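You operate a simulated robot arm through the tools that you are given. There is no shell and no other tool.

Carry out the task below with a simulated robot arm. There is one attempt and no reset: what you move stays moved.

JOB
Put things in order on the front of the fixture table. At the end: the yellow brush (marked "GLUE") from the front of the fixture table stands where the black rubber mount stood; the black rubber mount from the front of the fixture table stands where the silver square leg stood; the silver air chuck stands where the yellow brush stood; the orange felt pad stands on top of the white note pad; the silver square leg from the front of the fixture table stands on top of the silver anchor plate; whatever was shut is shut again. Leave all else as you found it, and nothing knocked over.

It is judged by the outcome, as a careful person would: the job done as asked, and still so three seconds after it is handed in. It fails if anything else is knocked over, pushed out of place, dropped, spilled or broken.

ROBOT AND FRAMES
A 7-joint arm with a two-finger gripper, fixed in place. Base frame: the origin is on the floor under the middle of its stand, x ahead of it, y to its left, z up; the work surface is at about z = 900. Readings come in mm, degrees, newtons and seconds.
With the tool pointing down near the work surface it reaches from about 340 to 720 mm from the base axis. Its first joint turns from -66.0 to 66.0 degrees. Payload 2.45 kg.
The TCP is the grasp point between the finger pads, 26 mm short of the fingertips. In the tool frame z runs along the fingers and y along their closing line. The gripper opens to 96 mm; its body begins 69 mm behind the TCP.
Orientation is that of the tool frame in the base frame, as [roll, pitch, yaw] about the fixed x, y, z axes, in that order (R = Rz(yaw) Ry(pitch) Rx(roll)). With the fingers straight down and closing along the base's y, the tool's x points along the base's -x, its y along +y and its z along -z.

CONTROLS
- The arm moves only by the tool move_arm. Its argument "plan" is a list of rows, each a list of 7 numbers: the turn, a rotation vector about the tool's x, y, z in units of 5 degrees (1.0 is 5 degrees), then the shift along the tool's x, y, z in units of 50 mm (1.0 is 50 mm), then the opening, from 0 (shut) to 1 (fully open). In form: [[ax, ay, az, tx, ty, tz, grip], ...]. A call has 1 to 20 rows; each row shifts and turns the commanded pose from where the row before left it, along the tool's axes as they then stand. A call with a number of a shift or a turn outside -1 to 1 is refused whole. A row lasts 0.2 s, in which the tool goes at most 50 mm and 8.6 degrees; a call with a longer step from one row to the next is refused whole, and so is a gripper value outside its range. A pose out of reach is approached as far as the arm can. The call stops where the force on the tool passes 40 N (or 10 N more than at its start, if that is more) or the arm is blocked; 0.2 s more then pass. Each finger travels about 50 mm/s and halts on what it meets, pressing with about 30 N; the grip force reading is that of the motor and also rises with nothing between the fingers. The clock runs only during rows and for 0.2 s after the last one: add rows that do not move to give the fingers time. The reply holds the time, the measured pose of the TCP, the force on the tool along the base axes, the opening and the grip force, in the units named above and with some noise, with the torque about the TCP (base axes, N m) and any sound that the robot's microphone picked up, and new pictures: "pictures" is both (left out), scene, wrist or none.
- Cameras (640 x 400 px; columns grow to the right, rows downward): "scene" is fixed at [180.7, -402.1, 1436.7]; the picture's right is [0.59, -0.81, 0.00], its down [-0.47, -0.35, -0.81] and it looks along [0.65, 0.48, -0.58] (base axes); focal length 252 px, centre (320, 200). "wrist" rides on the gripper at [82, 3, -98] in the tool frame; the picture's right is [-0.04, 1.00, 0.00], its down [-0.73, -0.03, -0.68] and it looks along [-0.68, -0.03, 0.73] (tool axes); focal length 256 px, centre (320, 200). There is no depth. A picture from a camera that has moved, and an enlarged one, comes with that camera's place and axes in the base frame and with its lens. The place of the scene camera against the robot may be out by one fixed shift of up to 18 mm in any direction.
- enlarge(camera, box): a new picture of the part [left, top, right, bottom] of that camera's present view, enlarged. The clock stands still meanwhile.
- hand_in(): hands the job in; it is judged then, once.

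Places have to be worked out from the pictures, the camera data and where the tool is seen. Open the gripper and draw the arm clear of the work before you hand the job in, unless the task says otherwise.

The tools are called by a JSON object that holds its "op" and its "data". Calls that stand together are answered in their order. move_arm: Moves the arm, as the interface text tells. Its arguments: {"type":"object","properties":{"plan":{"type":"array","items":{"type":"array","items":{"type":"number"}}},"pictures":{"type":"string","enum":["both","scene","wrist","none"]}},"required":["plan"]} The other tools are called the same way: enlarge (camera, box) takes an enlarged picture of a part of a camera's view; hand_in () hands the job in.

At the start:

```text
clock: 0.0
tcp_pos: [464.6, 52.1, 1270.2]
tcp_rot: [180.0, 0.0, 180.0]
contact_force: [1.4, -0.6, -0.7]
wrist_torque: [-0.02, 0.0, 0.01]
finger_gap: 96.1
gripper_force: 0.0
```

scene: 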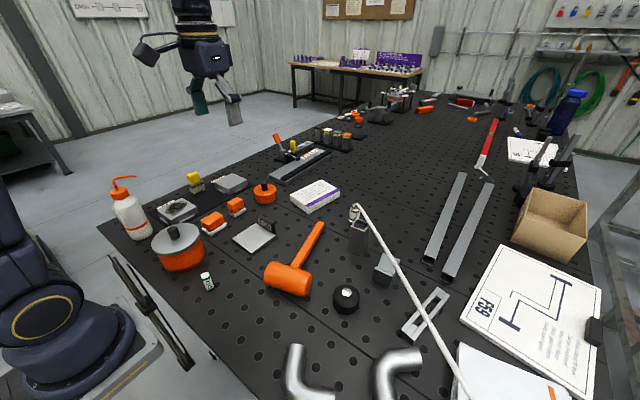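
wrist: 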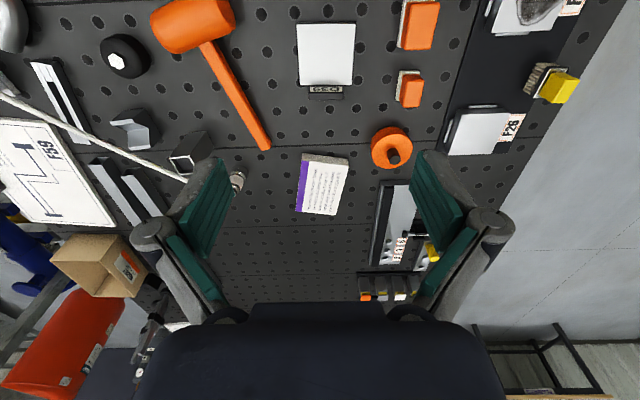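

I'll start by enlarging parts of the scene to identify the objects before moving anything.

{"op": "enlarge", "data": {"camera": "scene", "box": [90, 160, 350, 320]}}

{"op": "enlarge", "data": {"camera": "scene", "box": [300, 180, 480, 320]}}

{"op": "enlarge", "data": {"camera": "wrist", "box": [0, 0, 320, 200]}}

{"op": "enlarge", "data": {"camera": "wrist", "box": [280, 0, 600, 200]}}

```text
2.46 times, centred on (220, 240) of scene
camera zoom: at [180.7, -402.1, 1436.7], right [0.59, -0.81, 0.0], down [-0.47, -0.35, -0.81], along [0.65, 0.48, -0.58], focal length 620 px, centre (566, 102)
```

zoom: 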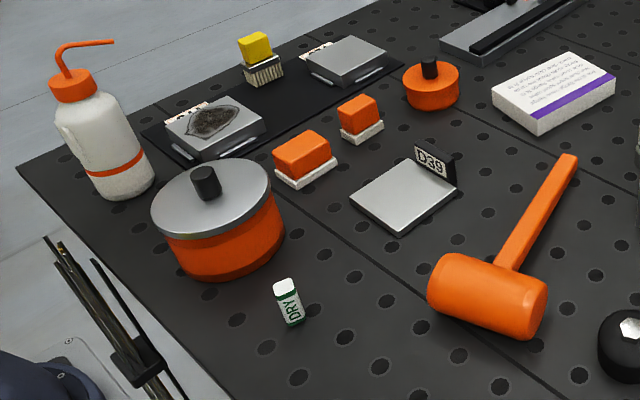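

```text
2.86 times, centred on (390, 250) of scene
camera zoom: at [180.7, -402.1, 1436.7], right [0.59, -0.81, 0.0], down [-0.47, -0.35, -0.81], along [0.65, 0.48, -0.58], focal length 720 px, centre (120, 57)
```

zoom: 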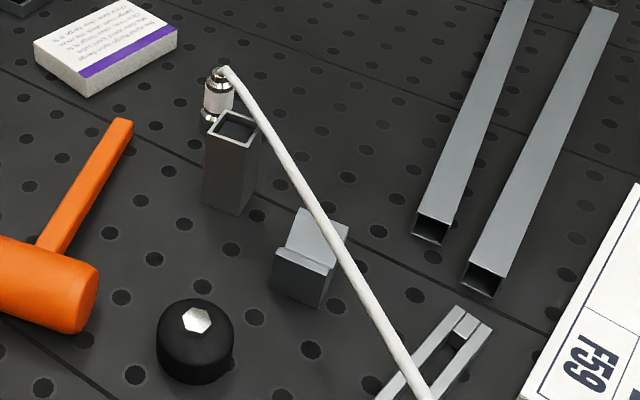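

```text
2.00 times, centred on (160, 100) of wrist
camera zoom: at [382.1, 55.2, 1369.4], right [0.04, 1.0, 0.0], down [0.73, -0.03, 0.68], along [0.68, -0.03, -0.73], focal length 512 px, centre (640, 400)
```

zoom: 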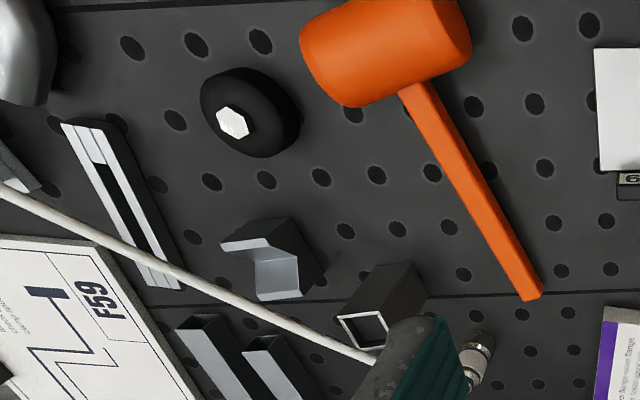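

```text
2.00 times, centred on (440, 100) of wrist
camera zoom: at [382.1, 55.2, 1369.4], right [0.04, 1.0, 0.0], down [0.73, -0.03, 0.68], along [0.68, -0.03, -0.73], focal length 512 px, centre (80, 400)
```

zoom: 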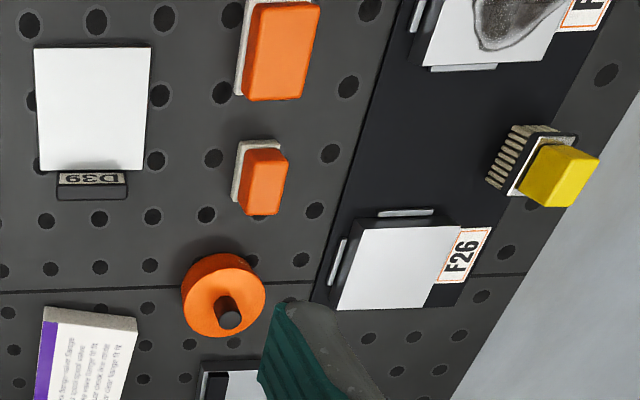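

Next I'll zoom on the far part of the table and on the chuck and hose.

{"op": "enlarge", "data": {"camera": "scene", "box": [330, 190, 410, 240]}}

{"op": "enlarge", "data": {"camera": "scene", "box": [250, 70, 470, 210]}}

{"op": "enlarge", "data": {"camera": "scene", "box": [440, 60, 640, 260]}}

{"op": "enlarge", "data": {"camera": "scene", "box": [260, 240, 640, 400]}}

{"op": "enlarge", "data": {"camera": "scene", "box": [100, 160, 220, 240]}}

{"op": "enlarge", "data": {"camera": "scene", "box": [180, 170, 300, 250]}}

```text
8.00 times, centred on (370, 215) of scene
camera zoom: at [180.7, -402.1, 1436.7], right [0.59, -0.81, 0.0], down [-0.47, -0.35, -0.81], along [0.65, 0.48, -0.58], focal length 2016 px, centre (-80, 80)
```

zoom: 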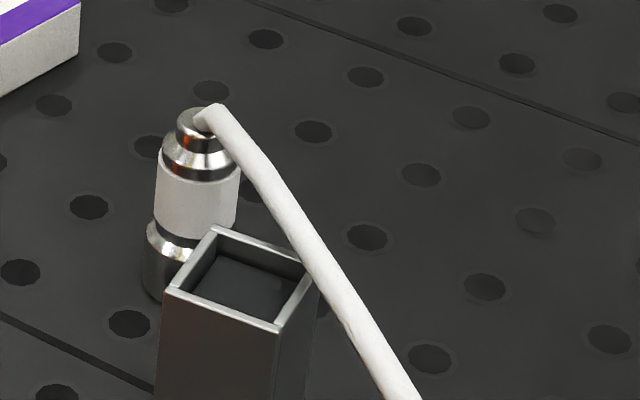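

```text
2.86 times, centred on (360, 140) of scene
camera zoom: at [180.7, -402.1, 1436.7], right [0.59, -0.81, 0.0], down [-0.47, -0.35, -0.81], along [0.65, 0.48, -0.58], focal length 720 px, centre (206, 371)
```

zoom: 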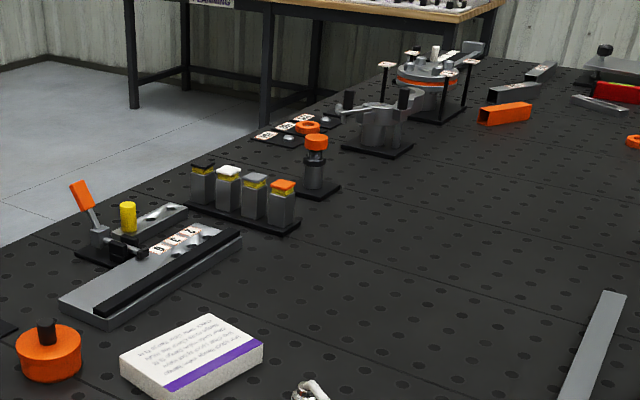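

```text
2.00 times, centred on (540, 160) of scene
camera zoom: at [180.7, -402.1, 1436.7], right [0.59, -0.81, 0.0], down [-0.47, -0.35, -0.81], along [0.65, 0.48, -0.58], focal length 504 px, centre (-120, 280)
```

zoom: 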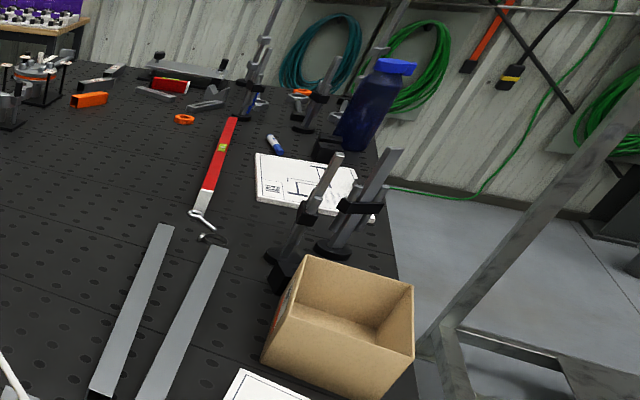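

```text
1.68 times, centred on (450, 320) of scene
camera zoom: at [180.7, -402.1, 1436.7], right [0.59, -0.81, 0.0], down [-0.47, -0.35, -0.81], along [0.65, 0.48, -0.58], focal length 424 px, centre (101, -2)
```

zoom: 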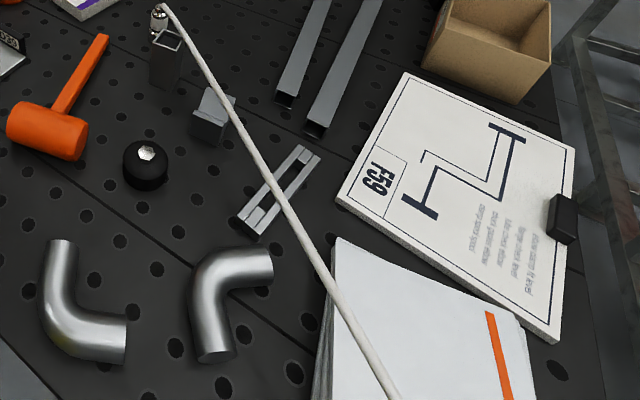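

```text
5.00 times, centred on (160, 200) of scene
camera zoom: at [180.7, -402.1, 1436.7], right [0.59, -0.81, 0.0], down [-0.47, -0.35, -0.81], along [0.65, 0.48, -0.58], focal length 1260 px, centre (1120, 200)
```

zoom: 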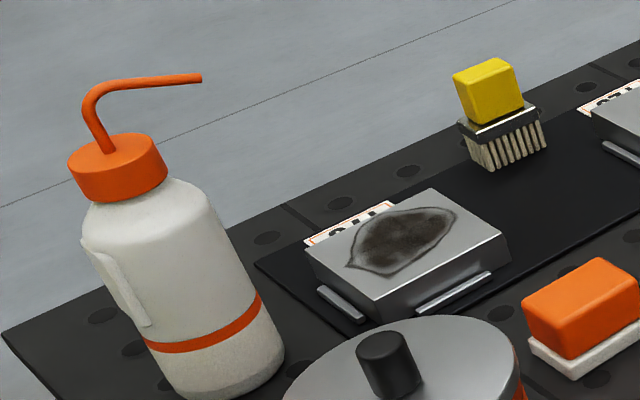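

```text
5.00 times, centred on (240, 210) of scene
camera zoom: at [180.7, -402.1, 1436.7], right [0.59, -0.81, 0.0], down [-0.47, -0.35, -0.81], along [0.65, 0.48, -0.58], focal length 1260 px, centre (720, 150)
```

zoom: 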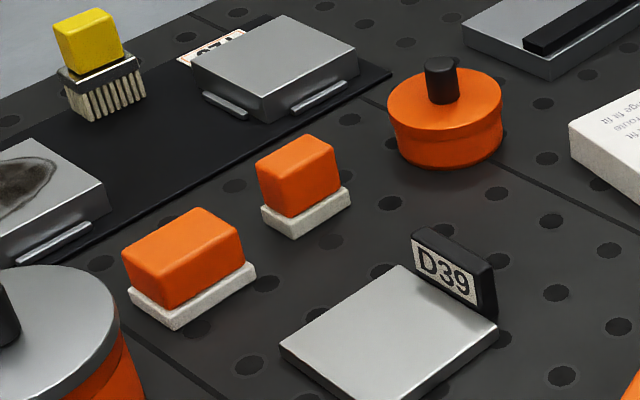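

Now I'll enlarge the wrist view on the note pad, the felt blocks, the brush and the paper stack.

{"op": "enlarge", "data": {"camera": "wrist", "box": [285, 140, 365, 220]}}

{"op": "enlarge", "data": {"camera": "wrist", "box": [365, 0, 485, 120]}}

{"op": "enlarge", "data": {"camera": "scene", "box": [285, 170, 345, 220]}}

{"op": "enlarge", "data": {"camera": "scene", "box": [440, 320, 600, 400]}}

{"op": "enlarge", "data": {"camera": "scene", "box": [180, 160, 240, 200]}}

{"op": "enlarge", "data": {"camera": "scene", "box": [365, 235, 455, 345]}}

```text
5.00 times, centred on (325, 180) of wrist
camera zoom: at [382.1, 55.2, 1369.4], right [0.04, 1.0, 0.0], down [0.73, -0.03, 0.68], along [0.68, -0.03, -0.73], focal length 1280 px, centre (295, 300)
```

zoom: 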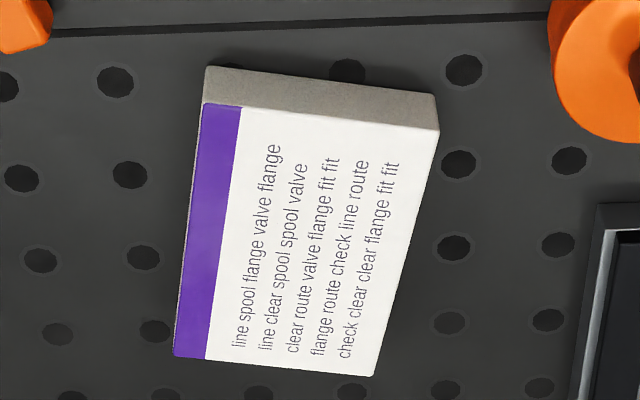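

```text
3.33 times, centred on (425, 60) of wrist
camera zoom: at [382.1, 55.2, 1369.4], right [0.04, 1.0, 0.0], down [0.73, -0.03, 0.68], along [0.68, -0.03, -0.73], focal length 853 px, centre (-30, 667)
```

zoom: 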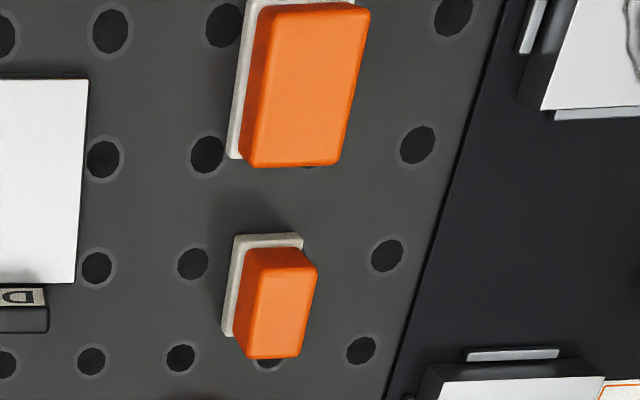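

```text
8.00 times, centred on (315, 195) of scene
camera zoom: at [180.7, -402.1, 1436.7], right [0.59, -0.81, 0.0], down [-0.47, -0.35, -0.81], along [0.65, 0.48, -0.58], focal length 2016 px, centre (360, 240)
```

zoom: 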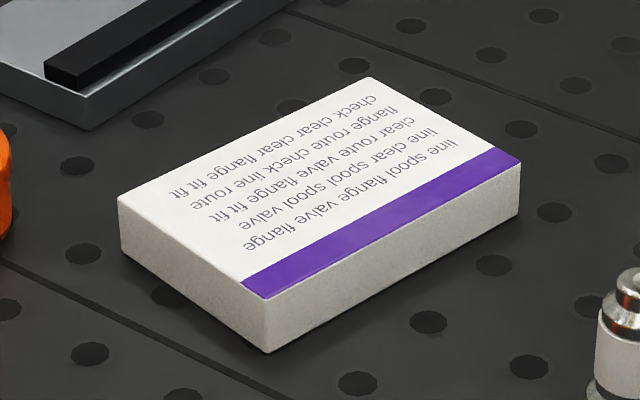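

```text
4.00 times, centred on (520, 360) of scene
camera zoom: at [180.7, -402.1, 1436.7], right [0.59, -0.81, 0.0], down [-0.47, -0.35, -0.81], along [0.65, 0.48, -0.58], focal length 1008 px, centre (-480, -440)
```

zoom: 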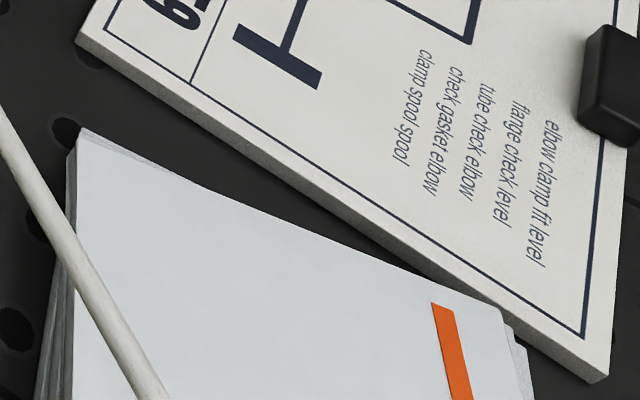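

```text
10.00 times, centred on (210, 180) of scene
camera zoom: at [180.7, -402.1, 1436.7], right [0.59, -0.81, 0.0], down [-0.47, -0.35, -0.81], along [0.65, 0.48, -0.58], focal length 2521 px, centre (1420, 400)
```

zoom: 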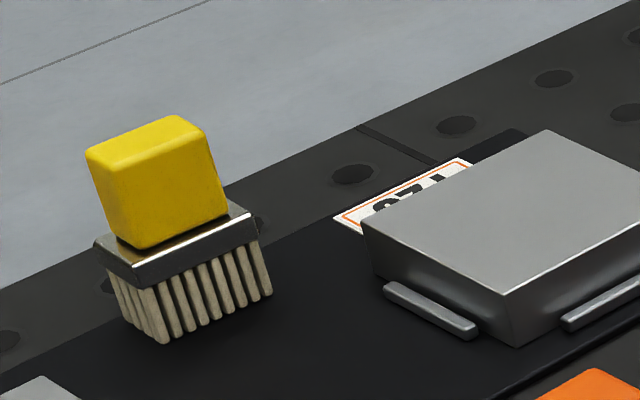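

```text
3.64 times, centred on (410, 290) of scene
camera zoom: at [180.7, -402.1, 1436.7], right [0.59, -0.81, 0.0], down [-0.47, -0.35, -0.81], along [0.65, 0.48, -0.58], focal length 917 px, centre (-7, -127)
```

zoom: 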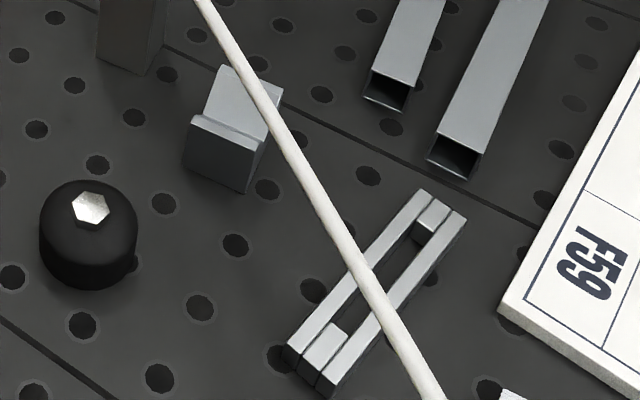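

The enlargements are re-rendered crisply, so I'll zoom harder on both orange blocks, the round orange item and the brush.

{"op": "enlarge", "data": {"camera": "scene", "box": [195, 205, 235, 235]}}

{"op": "enlarge", "data": {"camera": "scene", "box": [222, 190, 252, 220]}}

{"op": "enlarge", "data": {"camera": "scene", "box": [245, 175, 285, 210]}}

{"op": "enlarge", "data": {"camera": "wrist", "box": [515, 50, 585, 110]}}

{"op": "enlarge", "data": {"camera": "wrist", "box": [0, 60, 260, 220]}}

{"op": "enlarge", "data": {"camera": "scene", "box": [370, 85, 500, 145]}}

```text
13.33 times, centred on (215, 220) of scene
camera zoom: at [180.7, -402.1, 1436.7], right [0.59, -0.81, 0.0], down [-0.47, -0.35, -0.81], along [0.65, 0.48, -0.58], focal length 3361 px, centre (1720, -67)
```

zoom: 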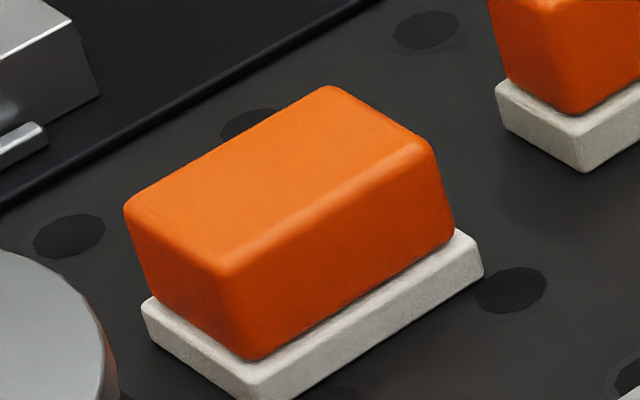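

```text
13.33 times, centred on (237, 205) of scene
camera zoom: at [180.7, -402.1, 1436.7], right [0.59, -0.81, 0.0], down [-0.47, -0.35, -0.81], along [0.65, 0.48, -0.58], focal length 3361 px, centre (1427, 133)
```

zoom: 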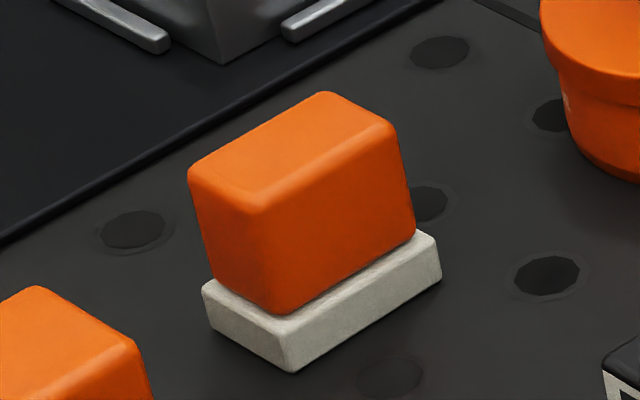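

```text
11.43 times, centred on (265, 192) of scene
camera zoom: at [180.7, -402.1, 1436.7], right [0.59, -0.81, 0.0], down [-0.47, -0.35, -0.81], along [0.65, 0.48, -0.58], focal length 2881 px, centre (949, 286)
```

zoom: 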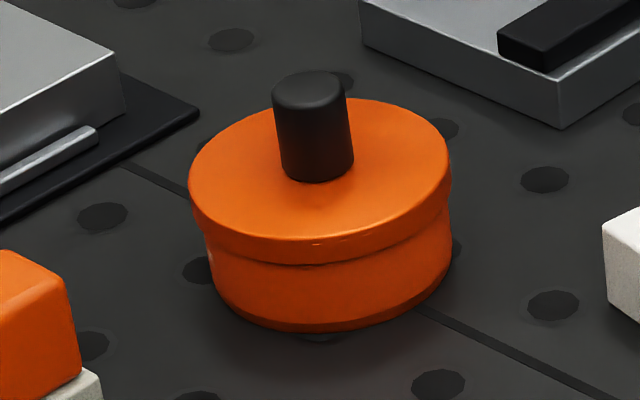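

```text
6.67 times, centred on (550, 80) of wrist
camera zoom: at [382.1, 55.2, 1369.4], right [0.04, 1.0, 0.0], down [0.73, -0.03, 0.68], along [0.68, -0.03, -0.73], focal length 1707 px, centre (-1213, 1000)
```

zoom: 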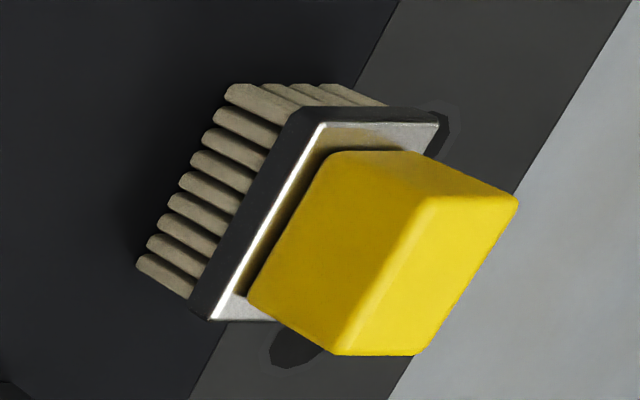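

```text
2.46 times, centred on (130, 140) of wrist
camera zoom: at [382.1, 55.2, 1369.4], right [0.04, 1.0, 0.0], down [0.73, -0.03, 0.68], along [0.68, -0.03, -0.73], focal length 630 px, centre (788, 348)
```

zoom: 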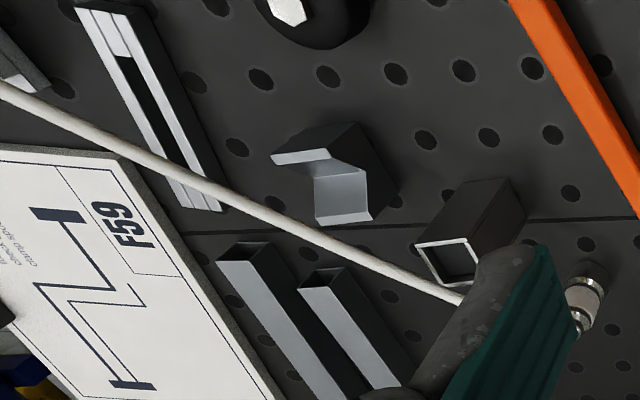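

```text
4.92 times, centred on (435, 115) of scene
camera zoom: at [180.7, -402.1, 1436.7], right [0.59, -0.81, 0.0], down [-0.47, -0.35, -0.81], along [0.65, 0.48, -0.58], focal length 1241 px, centre (-246, 618)
```

zoom: 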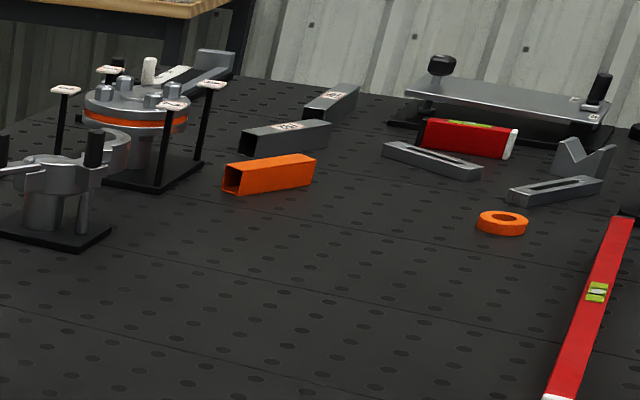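

The GLUE mark isn't visible from these angles, and there are two lidded containers plus two felt-based orange blocks. I'll move the wrist camera over the left area for a closer look.

{"op": "move_arm", "data": {"plan": [[0, 0, 0, 0.117, 0.493, 0.4, 1], [0, 0, 0, 0.117, 0.493, 0.4, 1], [0, 0, 0, 0.117, 0.493, 0.4, 1], [0, 0, 0, 0.117, 0.493, 0.4, 1], [0, 0, 0, 0.117, 0.493, 0.4, 1], [0, 0, 0, 0.117, 0.493, 0.4, 1]]}}

```text
clock: 1.4
tcp_pos: [429.8, 200.5, 1149.7]
tcp_rot: [-180.0, 0.0, 179.9]
contact_force: [-1.4, 0.5, 0.4]
wrist_torque: [0.02, -0.01, -0.01]
finger_gap: 96.0
gripper_force: 0.0
camera wrist: at [347.1, 203.8, 1247.9], right [0.04, 1.0, 0.0], down [0.73, -0.03, 0.68], along [0.68, -0.03, -0.73], focal length 256 px, centre (320, 200)
```

scene: 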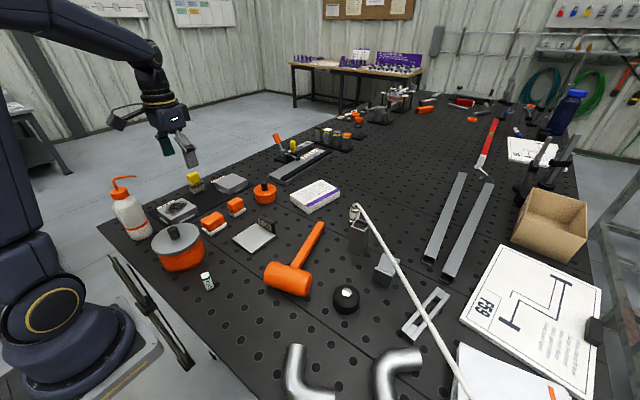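
wrist: 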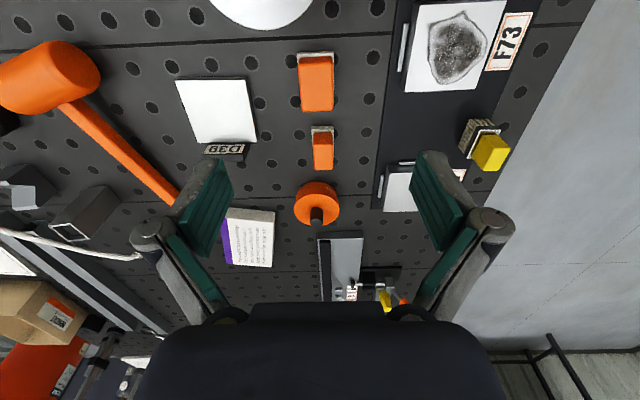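

I'll zoom in on the brush and the felt blocks from this viewpoint.

{"op": "enlarge", "data": {"camera": "wrist", "box": [455, 110, 525, 180]}}

{"op": "enlarge", "data": {"camera": "wrist", "box": [280, 40, 360, 240]}}

{"op": "enlarge", "data": {"camera": "wrist", "box": [160, 60, 280, 170]}}

{"op": "enlarge", "data": {"camera": "wrist", "box": [370, 0, 560, 110]}}

{"op": "enlarge", "data": {"camera": "wrist", "box": [0, 120, 200, 280]}}

```text
5.71 times, centred on (490, 145) of wrist
camera zoom: at [347.1, 203.8, 1247.9], right [0.04, 1.0, 0.0], down [0.73, -0.03, 0.68], along [0.68, -0.03, -0.73], focal length 1463 px, centre (-651, 514)
```

zoom: 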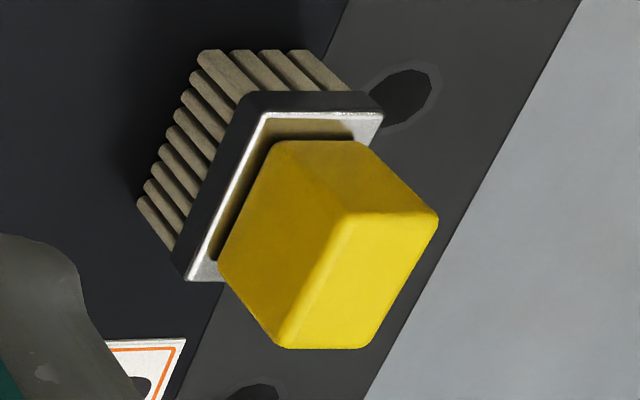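

```text
2.00 times, centred on (320, 140) of wrist
camera zoom: at [347.1, 203.8, 1247.9], right [0.04, 1.0, 0.0], down [0.73, -0.03, 0.68], along [0.68, -0.03, -0.73], focal length 512 px, centre (320, 320)
```

zoom: 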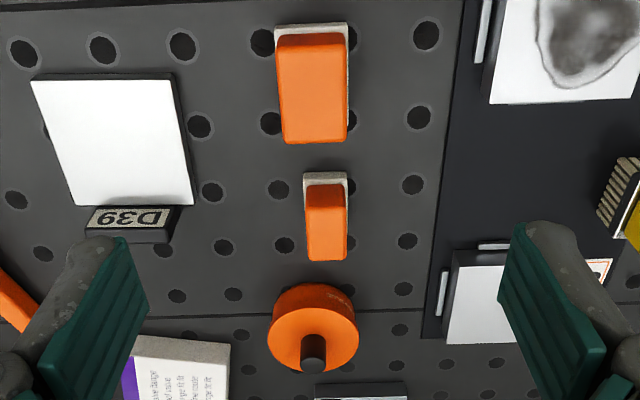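

```text
3.64 times, centred on (220, 115) of wrist
camera zoom: at [347.1, 203.8, 1247.9], right [0.04, 1.0, 0.0], down [0.73, -0.03, 0.68], along [0.68, -0.03, -0.73], focal length 931 px, centre (684, 509)
```

zoom: 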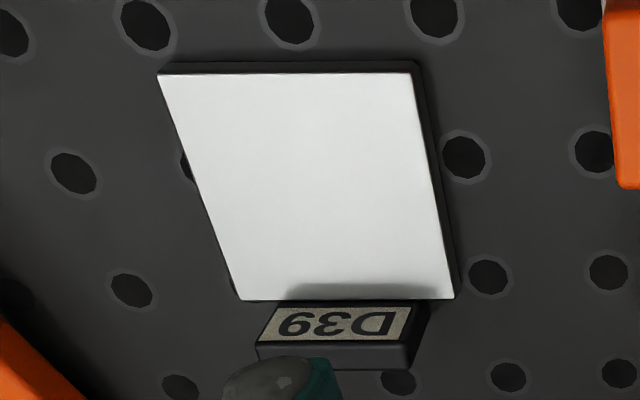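

```text
3.37 times, centred on (465, 55) of wrist
camera zoom: at [347.1, 203.8, 1247.9], right [0.04, 1.0, 0.0], down [0.73, -0.03, 0.68], along [0.68, -0.03, -0.73], focal length 862 px, centre (-168, 688)
```

zoom: 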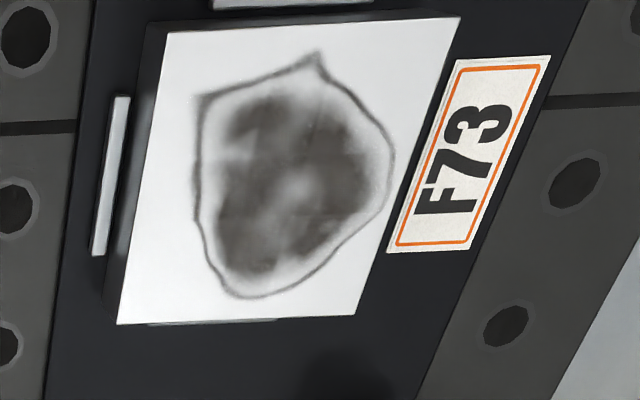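

```text
2.50 times, centred on (100, 200) of wrist
camera zoom: at [347.1, 203.8, 1247.9], right [0.04, 1.0, 0.0], down [0.73, -0.03, 0.68], along [0.68, -0.03, -0.73], focal length 640 px, centre (870, 200)
```

zoom: 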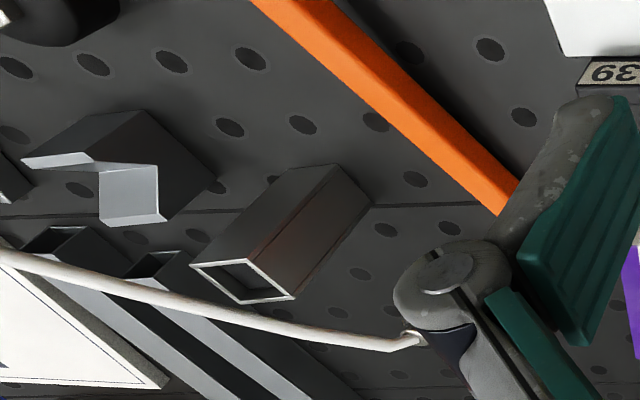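

Nothing is labelled from here, so I'll turn the tool so the wrist camera looks toward −y and inspect the hidden sides of the brush and blocks.

{"op": "move_arm", "data": {"plan": [[0, 0, 1, 0, 0, 0, 1], [0, 0, 1, 0, 0, 0, 1], [0, 0, 1, 0, 0, 0, 1], [0, 0, 1, 0, 0, 0, 1], [0, 0, 1, 0, 0, 0, 1], [0, 0, 1, 0, 0, 0, 1], [0, 0, 1, 0, 0, 0, 1], [0, 0, 1, 0, 0, 0, 1], [0, 0, 1, 0, 0, 0, 1], [0, 0, 1, 0, 0, 0, 1], [0, 0, 1, 0, 0, 0, 1], [0, 0, 1, 0, 0, 0, 1], [0, 0, 1, 0, 0, 0, 1], [0, 0, 1, 0, 0, 0, 1], [0, 0, 1, 0, 0, 0, 1], [0, 0, 1, 0, 0, 0, 1], [0, 0, 1, 0, 0, 0, 1], [0, 0, 1, 0, 0, 0, 1]], "pictures": "wrist"}}

```text
clock: 5.2
tcp_pos: [428.2, 199.5, 1150.8]
tcp_rot: [180.0, -0.1, 89.9]
contact_force: [0.2, 0.8, -0.6]
wrist_torque: [-0.04, 0.02, -0.01]
finger_gap: 95.8
gripper_force: 0.0
camera wrist: at [431.9, 281.3, 1249.0], right [1.0, -0.04, 0.0], down [-0.03, -0.73, 0.68], along [-0.03, -0.68, -0.73], focal length 256 px, centre (320, 200)
```

wrist: 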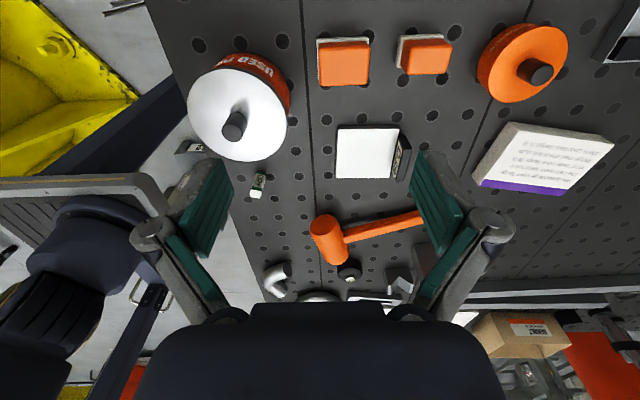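

The pot carries text on its far side, so I'll enlarge it along with the orange items.

{"op": "enlarge", "data": {"camera": "wrist", "box": [180, 40, 300, 170]}}

{"op": "enlarge", "data": {"camera": "wrist", "box": [300, 10, 580, 120]}}

{"op": "enlarge", "data": {"camera": "wrist", "box": [240, 160, 440, 310]}}

```text
3.08 times, centred on (240, 105) of wrist
camera zoom: at [431.9, 281.3, 1249.0], right [1.0, -0.04, 0.0], down [-0.03, -0.73, 0.68], along [-0.03, -0.68, -0.73], focal length 788 px, centre (566, 492)
```

zoom: 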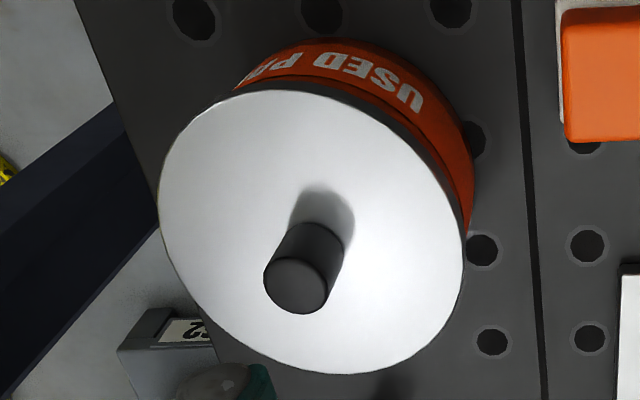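

```text
2.29 times, centred on (440, 65) of wrist
camera zoom: at [431.9, 281.3, 1249.0], right [1.0, -0.04, 0.0], down [-0.03, -0.73, 0.68], along [-0.03, -0.68, -0.73], focal length 585 px, centre (46, 509)
```

zoom: 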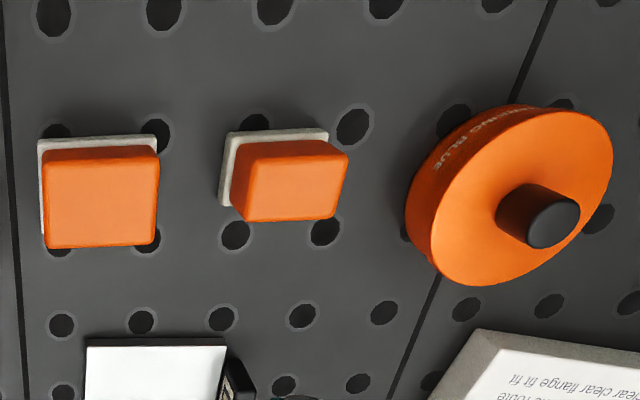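

```text
2.67 times, centred on (340, 235) of wrist
camera zoom: at [431.9, 281.3, 1249.0], right [1.0, -0.04, 0.0], down [-0.03, -0.73, 0.68], along [-0.03, -0.68, -0.73], focal length 683 px, centre (267, 107)
```

zoom: 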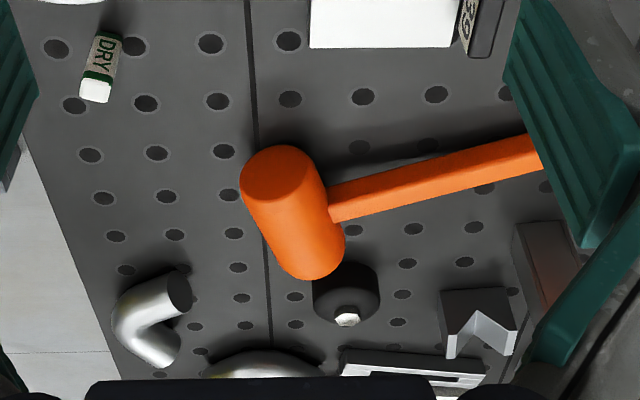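

The pot reads "USED PA…" and the round tin reads "…ING BLUE". I'll shift out over the left edge to see the brush's +y side.

{"op": "move_arm", "data": {"plan": [[0, 0, 0, 0.675, 0.18, 0.1775, 1], [0, 0, 0, 0.675, 0.18, 0.1775, 1], [0, 0, 0, 0.675, 0.18, 0.1775, 1], [0, 0, 0, 0.675, 0.18, 0.1775, 1], [0, 0, 0, 0.675, 0.18, 0.1775, 1], [0, 0, 0, 0.675, 0.18, 0.1775, 1], [0, 0, 0, 0.675, 0.18, 0.1775, 1], [0, 0, 0, 0.675, 0.18, 0.1775, 1], [0, 0, 0, 0, 0, 0, 1]], "pictures": "both"}}

```text
clock: 7.2
tcp_pos: [490.5, 464.4, 1079.3]
tcp_rot: [-180.0, 0.1, 90.0]
contact_force: [-0.4, -0.2, -0.2]
wrist_torque: [0.02, 0.01, 0.02]
finger_gap: 95.9
gripper_force: 0.1
out of reach, approached as far as the arm can: row 8
camera wrist: at [492.9, 545.7, 1177.7], right [1.0, -0.04, 0.0], down [-0.03, -0.73, 0.68], along [-0.03, -0.68, -0.73], focal length 256 px, centre (320, 200)
```

scene: 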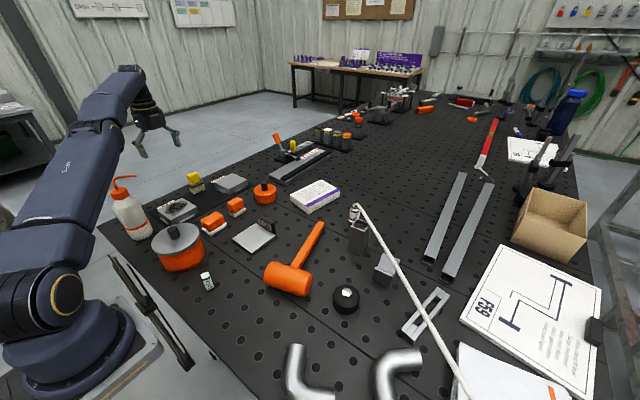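
wrist: 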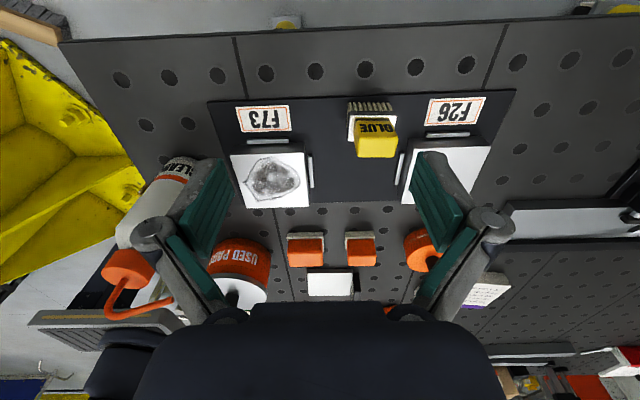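

The brush has lettering on its +y face. I'll enlarge that, plus anything at the table edge.

{"op": "enlarge", "data": {"camera": "wrist", "box": [335, 90, 415, 170]}}

{"op": "enlarge", "data": {"camera": "wrist", "box": [270, 220, 400, 300]}}

{"op": "enlarge", "data": {"camera": "wrist", "box": [100, 120, 300, 320]}}

{"op": "enlarge", "data": {"camera": "wrist", "box": [400, 160, 640, 300]}}

{"op": "enlarge", "data": {"camera": "wrist", "box": [240, 0, 640, 60]}}

```text
5.00 times, centred on (375, 130) of wrist
camera zoom: at [492.9, 545.7, 1177.7], right [1.0, -0.04, 0.0], down [-0.03, -0.73, 0.68], along [-0.03, -0.68, -0.73], focal length 1280 px, centre (45, 550)
```

zoom: 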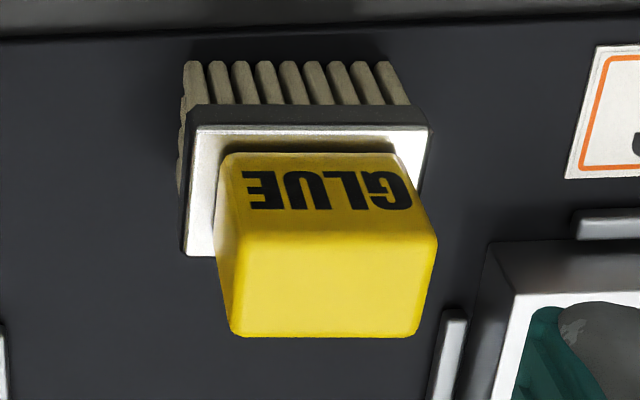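

```text
4.92 times, centred on (335, 260) of wrist
camera zoom: at [492.9, 545.7, 1177.7], right [1.0, -0.04, 0.0], down [-0.03, -0.73, 0.68], along [-0.03, -0.68, -0.73], focal length 1260 px, centre (246, -95)
```

zoom: 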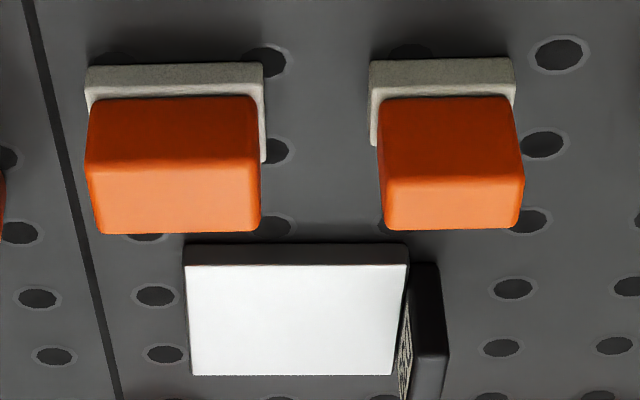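

```text
2.00 times, centred on (200, 220) of wrist
camera zoom: at [492.9, 545.7, 1177.7], right [1.0, -0.04, 0.0], down [-0.03, -0.73, 0.68], along [-0.03, -0.68, -0.73], focal length 512 px, centre (560, 160)
```

zoom: 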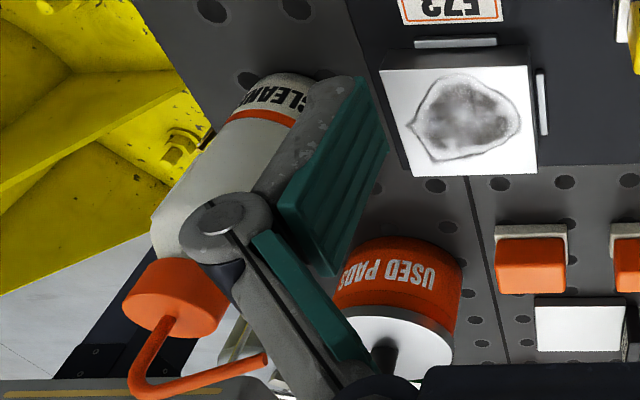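

```text
2.67 times, centred on (520, 230) of wrist
camera zoom: at [492.9, 545.7, 1177.7], right [1.0, -0.04, 0.0], down [-0.03, -0.73, 0.68], along [-0.03, -0.68, -0.73], focal length 683 px, centre (-213, 120)
```

zoom: 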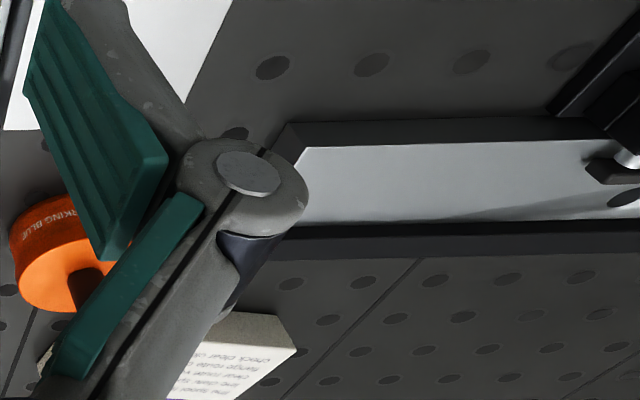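

```text
1.60 times, centred on (440, 30) of wrist
camera zoom: at [492.9, 545.7, 1177.7], right [1.0, -0.04, 0.0], down [-0.03, -0.73, 0.68], along [-0.03, -0.68, -0.73], focal length 410 px, centre (128, 472)
```

zoom: 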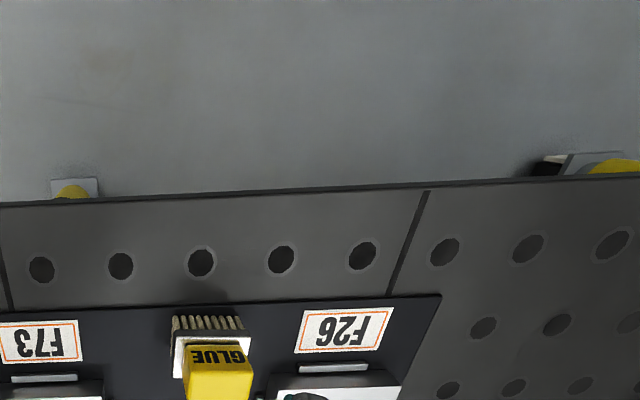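

The brush is confirmed as "GLUE", with the text facing +y. I'll move over to look back at the two felt blocks and the note pad from the far (+x) side.

{"op": "move_arm", "data": {"plan": [[0, 0, 0, -0.6225, 0.275, -0.1, 1], [0, 0, 0, -0.6225, 0.275, -0.1, 1], [0, 0, 0, -0.6225, 0.275, -0.1, 1], [0, 0, 0, -0.6225, 0.275, -0.1, 1], [0, 0, 0, -0.6225, 0.275, 0, 1], [0, 0, 0, -0.6225, 0.275, 0, 1], [0, 0, 0, -0.6225, 0.275, 0, 1], [0, 0, 0, -0.6225, 0.275, 0, 1]], "pictures": "none"}}

{"op": "move_arm", "data": {"plan": [[0, 0, 1, 0, 0, 0, 1], [0, 0, 1, 0, 0, 0, 1], [0, 0, 1, 0, 0, 0, 1], [0, 0, 1, 0, 0, 0, 1], [0, 0, 1, 0, 0, 0, 1], [0, 0, 1, 0, 0, 0, 1], [0, 0, 1, 0, 0, 0, 1], [0, 0, 1, 0, 0, 0, 1], [0, 0, 1, 0, 0, 0, 1], [0, 0, 1, 0, 0, 0, 1], [0, 0, 1, 0, 0, 0, 1], [0, 0, 1, 0, 0, 0, 1], [0, 0, 1, 0, 0, 0, 1], [0, 0, 1, 0, 0, 0, 1], [0, 0, 1, 0, 0, 0, 1], [0, 0, 1, 0, 0, 0, 1]], "pictures": "both"}}

```text
clock: 9.0
tcp_pos: [599.7, 212.4, 1097.0]
tcp_rot: [179.9, 0.0, 90.0]
contact_force: [0.1, 0.0, 0.5]
wrist_torque: [0.01, -0.01, 0.02]
finger_gap: 95.8
gripper_force: 0.1
```

```text
clock: 12.4
tcp_pos: [600.1, 213.9, 1098.6]
tcp_rot: [180.0, 0.0, 9.8]
contact_force: [0.0, -0.1, 0.5]
wrist_torque: [0.0, -0.02, 0.01]
finger_gap: 96.0
gripper_force: 0.1
camera wrist: at [681.6, 226.0, 1197.0], right [0.13, -0.99, 0.0], down [-0.73, -0.1, 0.68], along [-0.67, -0.09, -0.73], focal length 256 px, centre (320, 200)
```

scene: 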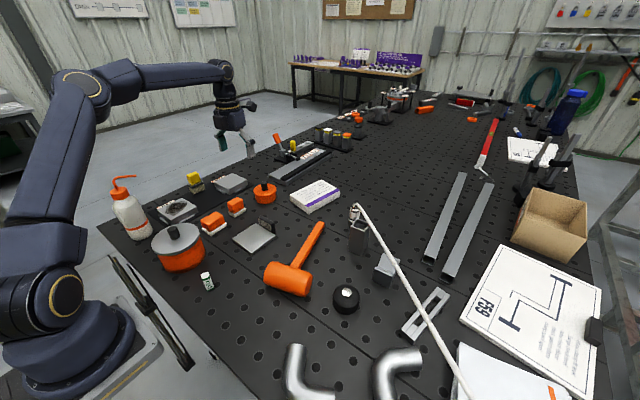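
wrist: 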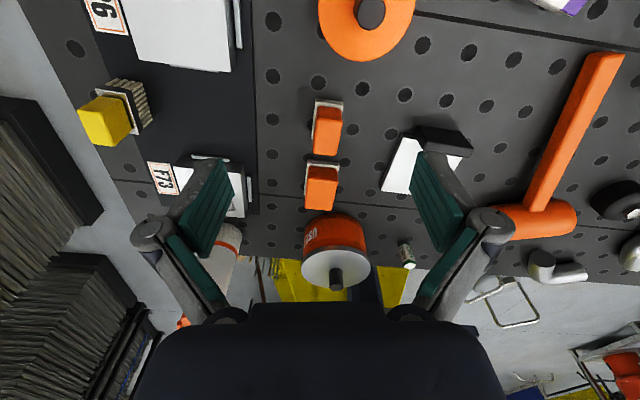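

{"op": "enlarge", "data": {"camera": "wrist", "box": [280, 90, 370, 220]}}

{"op": "enlarge", "data": {"camera": "wrist", "box": [360, 100, 500, 280]}}

{"op": "enlarge", "data": {"camera": "wrist", "box": [60, 0, 180, 150]}}

```text
3.08 times, centred on (325, 155) of wrist
camera zoom: at [681.6, 226.0, 1197.0], right [0.13, -0.99, 0.0], down [-0.73, -0.1, 0.68], along [-0.67, -0.09, -0.73], focal length 788 px, centre (305, 338)
```

zoom: 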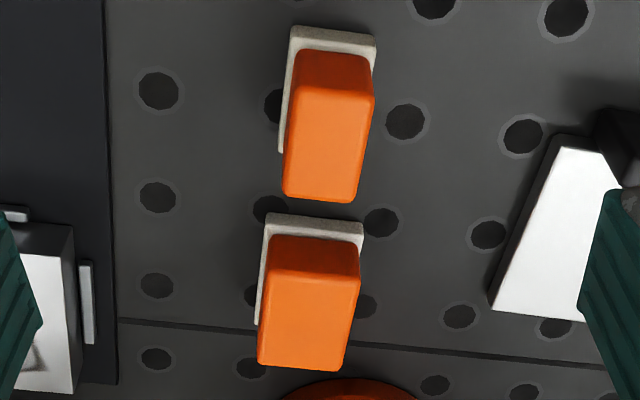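

```text
2.22 times, centred on (430, 190) of wrist
camera zoom: at [681.6, 226.0, 1197.0], right [0.13, -0.99, 0.0], down [-0.73, -0.1, 0.68], along [-0.67, -0.09, -0.73], focal length 569 px, centre (76, 222)
```

zoom: 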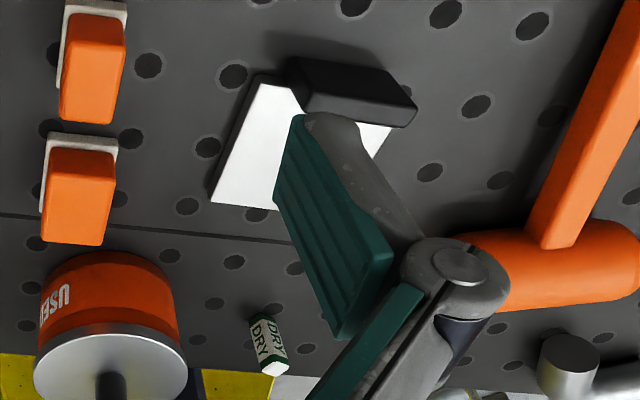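

```text
2.67 times, centred on (120, 75) of wrist
camera zoom: at [681.6, 226.0, 1197.0], right [0.13, -0.99, 0.0], down [-0.73, -0.1, 0.68], along [-0.67, -0.09, -0.73], focal length 683 px, centre (853, 533)
```

zoom: 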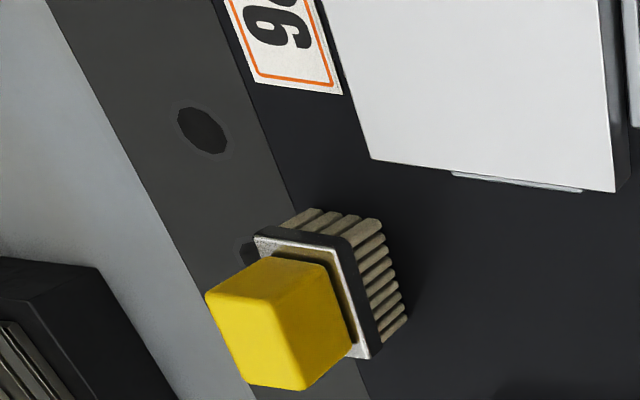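

No labels on the two blocks. I'll compare the base materials at the highest zoom from both cameras.

{"op": "enlarge", "data": {"camera": "scene", "box": [200, 218, 222, 238]}}

{"op": "enlarge", "data": {"camera": "scene", "box": [226, 200, 248, 220]}}

{"op": "enlarge", "data": {"camera": "wrist", "box": [300, 90, 350, 160]}}

{"op": "enlarge", "data": {"camera": "wrist", "box": [300, 150, 350, 220]}}

{"op": "enlarge", "data": {"camera": "scene", "box": [198, 270, 218, 292]}}

```text
16.00 times, centred on (211, 228) of scene
camera zoom: at [180.7, -402.1, 1436.7], right [0.59, -0.81, 0.0], down [-0.47, -0.35, -0.81], along [0.65, 0.48, -0.58], focal length 4033 px, centre (2064, -248)
```

zoom: 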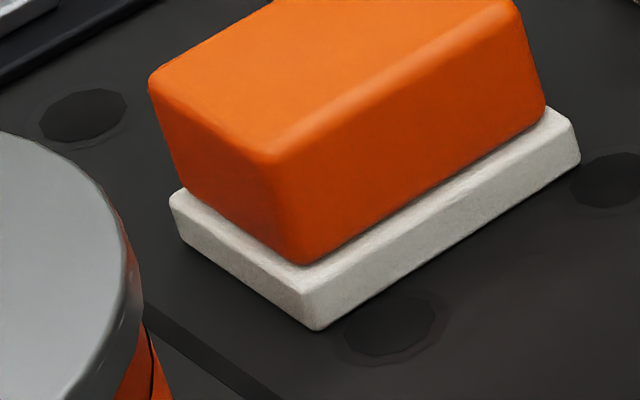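

```text
16.00 times, centred on (237, 210) of scene
camera zoom: at [180.7, -402.1, 1436.7], right [0.59, -0.81, 0.0], down [-0.47, -0.35, -0.81], along [0.65, 0.48, -0.58], focal length 4033 px, centre (1648, 40)
```

zoom: 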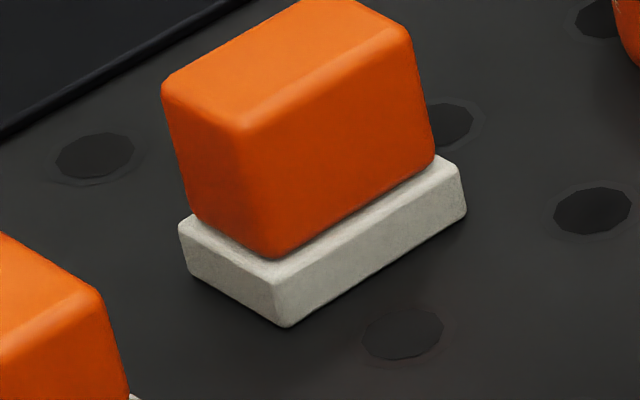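

```text
5.71 times, centred on (325, 125) of wrist
camera zoom: at [681.6, 226.0, 1197.0], right [0.13, -0.99, 0.0], down [-0.73, -0.1, 0.68], along [-0.67, -0.09, -0.73], focal length 1463 px, centre (291, 629)
```

zoom: 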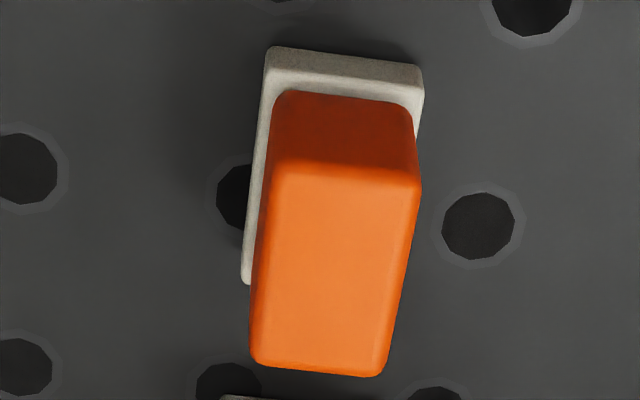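

```text
5.71 times, centred on (325, 185) of wrist
camera zoom: at [681.6, 226.0, 1197.0], right [0.13, -0.99, 0.0], down [-0.73, -0.1, 0.68], along [-0.67, -0.09, -0.73], focal length 1463 px, centre (291, 286)
```

zoom: 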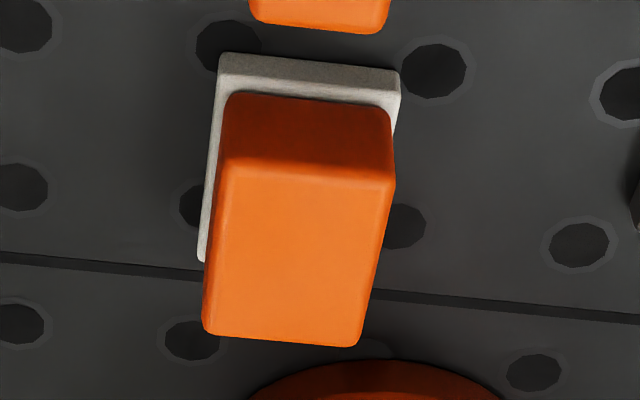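

```text
16.00 times, centred on (208, 281) of scene
camera zoom: at [180.7, -402.1, 1436.7], right [0.59, -0.81, 0.0], down [-0.47, -0.35, -0.81], along [0.65, 0.48, -0.58], focal length 4033 px, centre (2112, -1096)
```

zoom: 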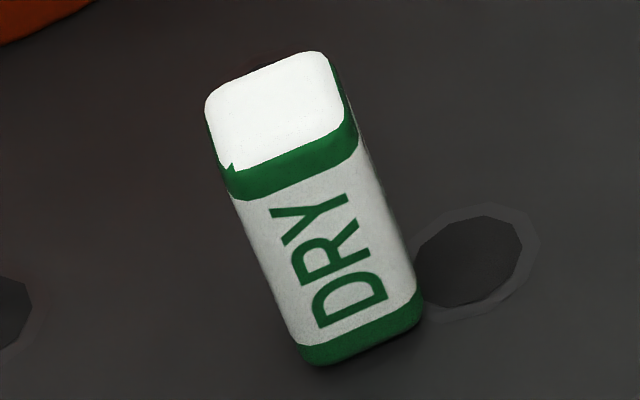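

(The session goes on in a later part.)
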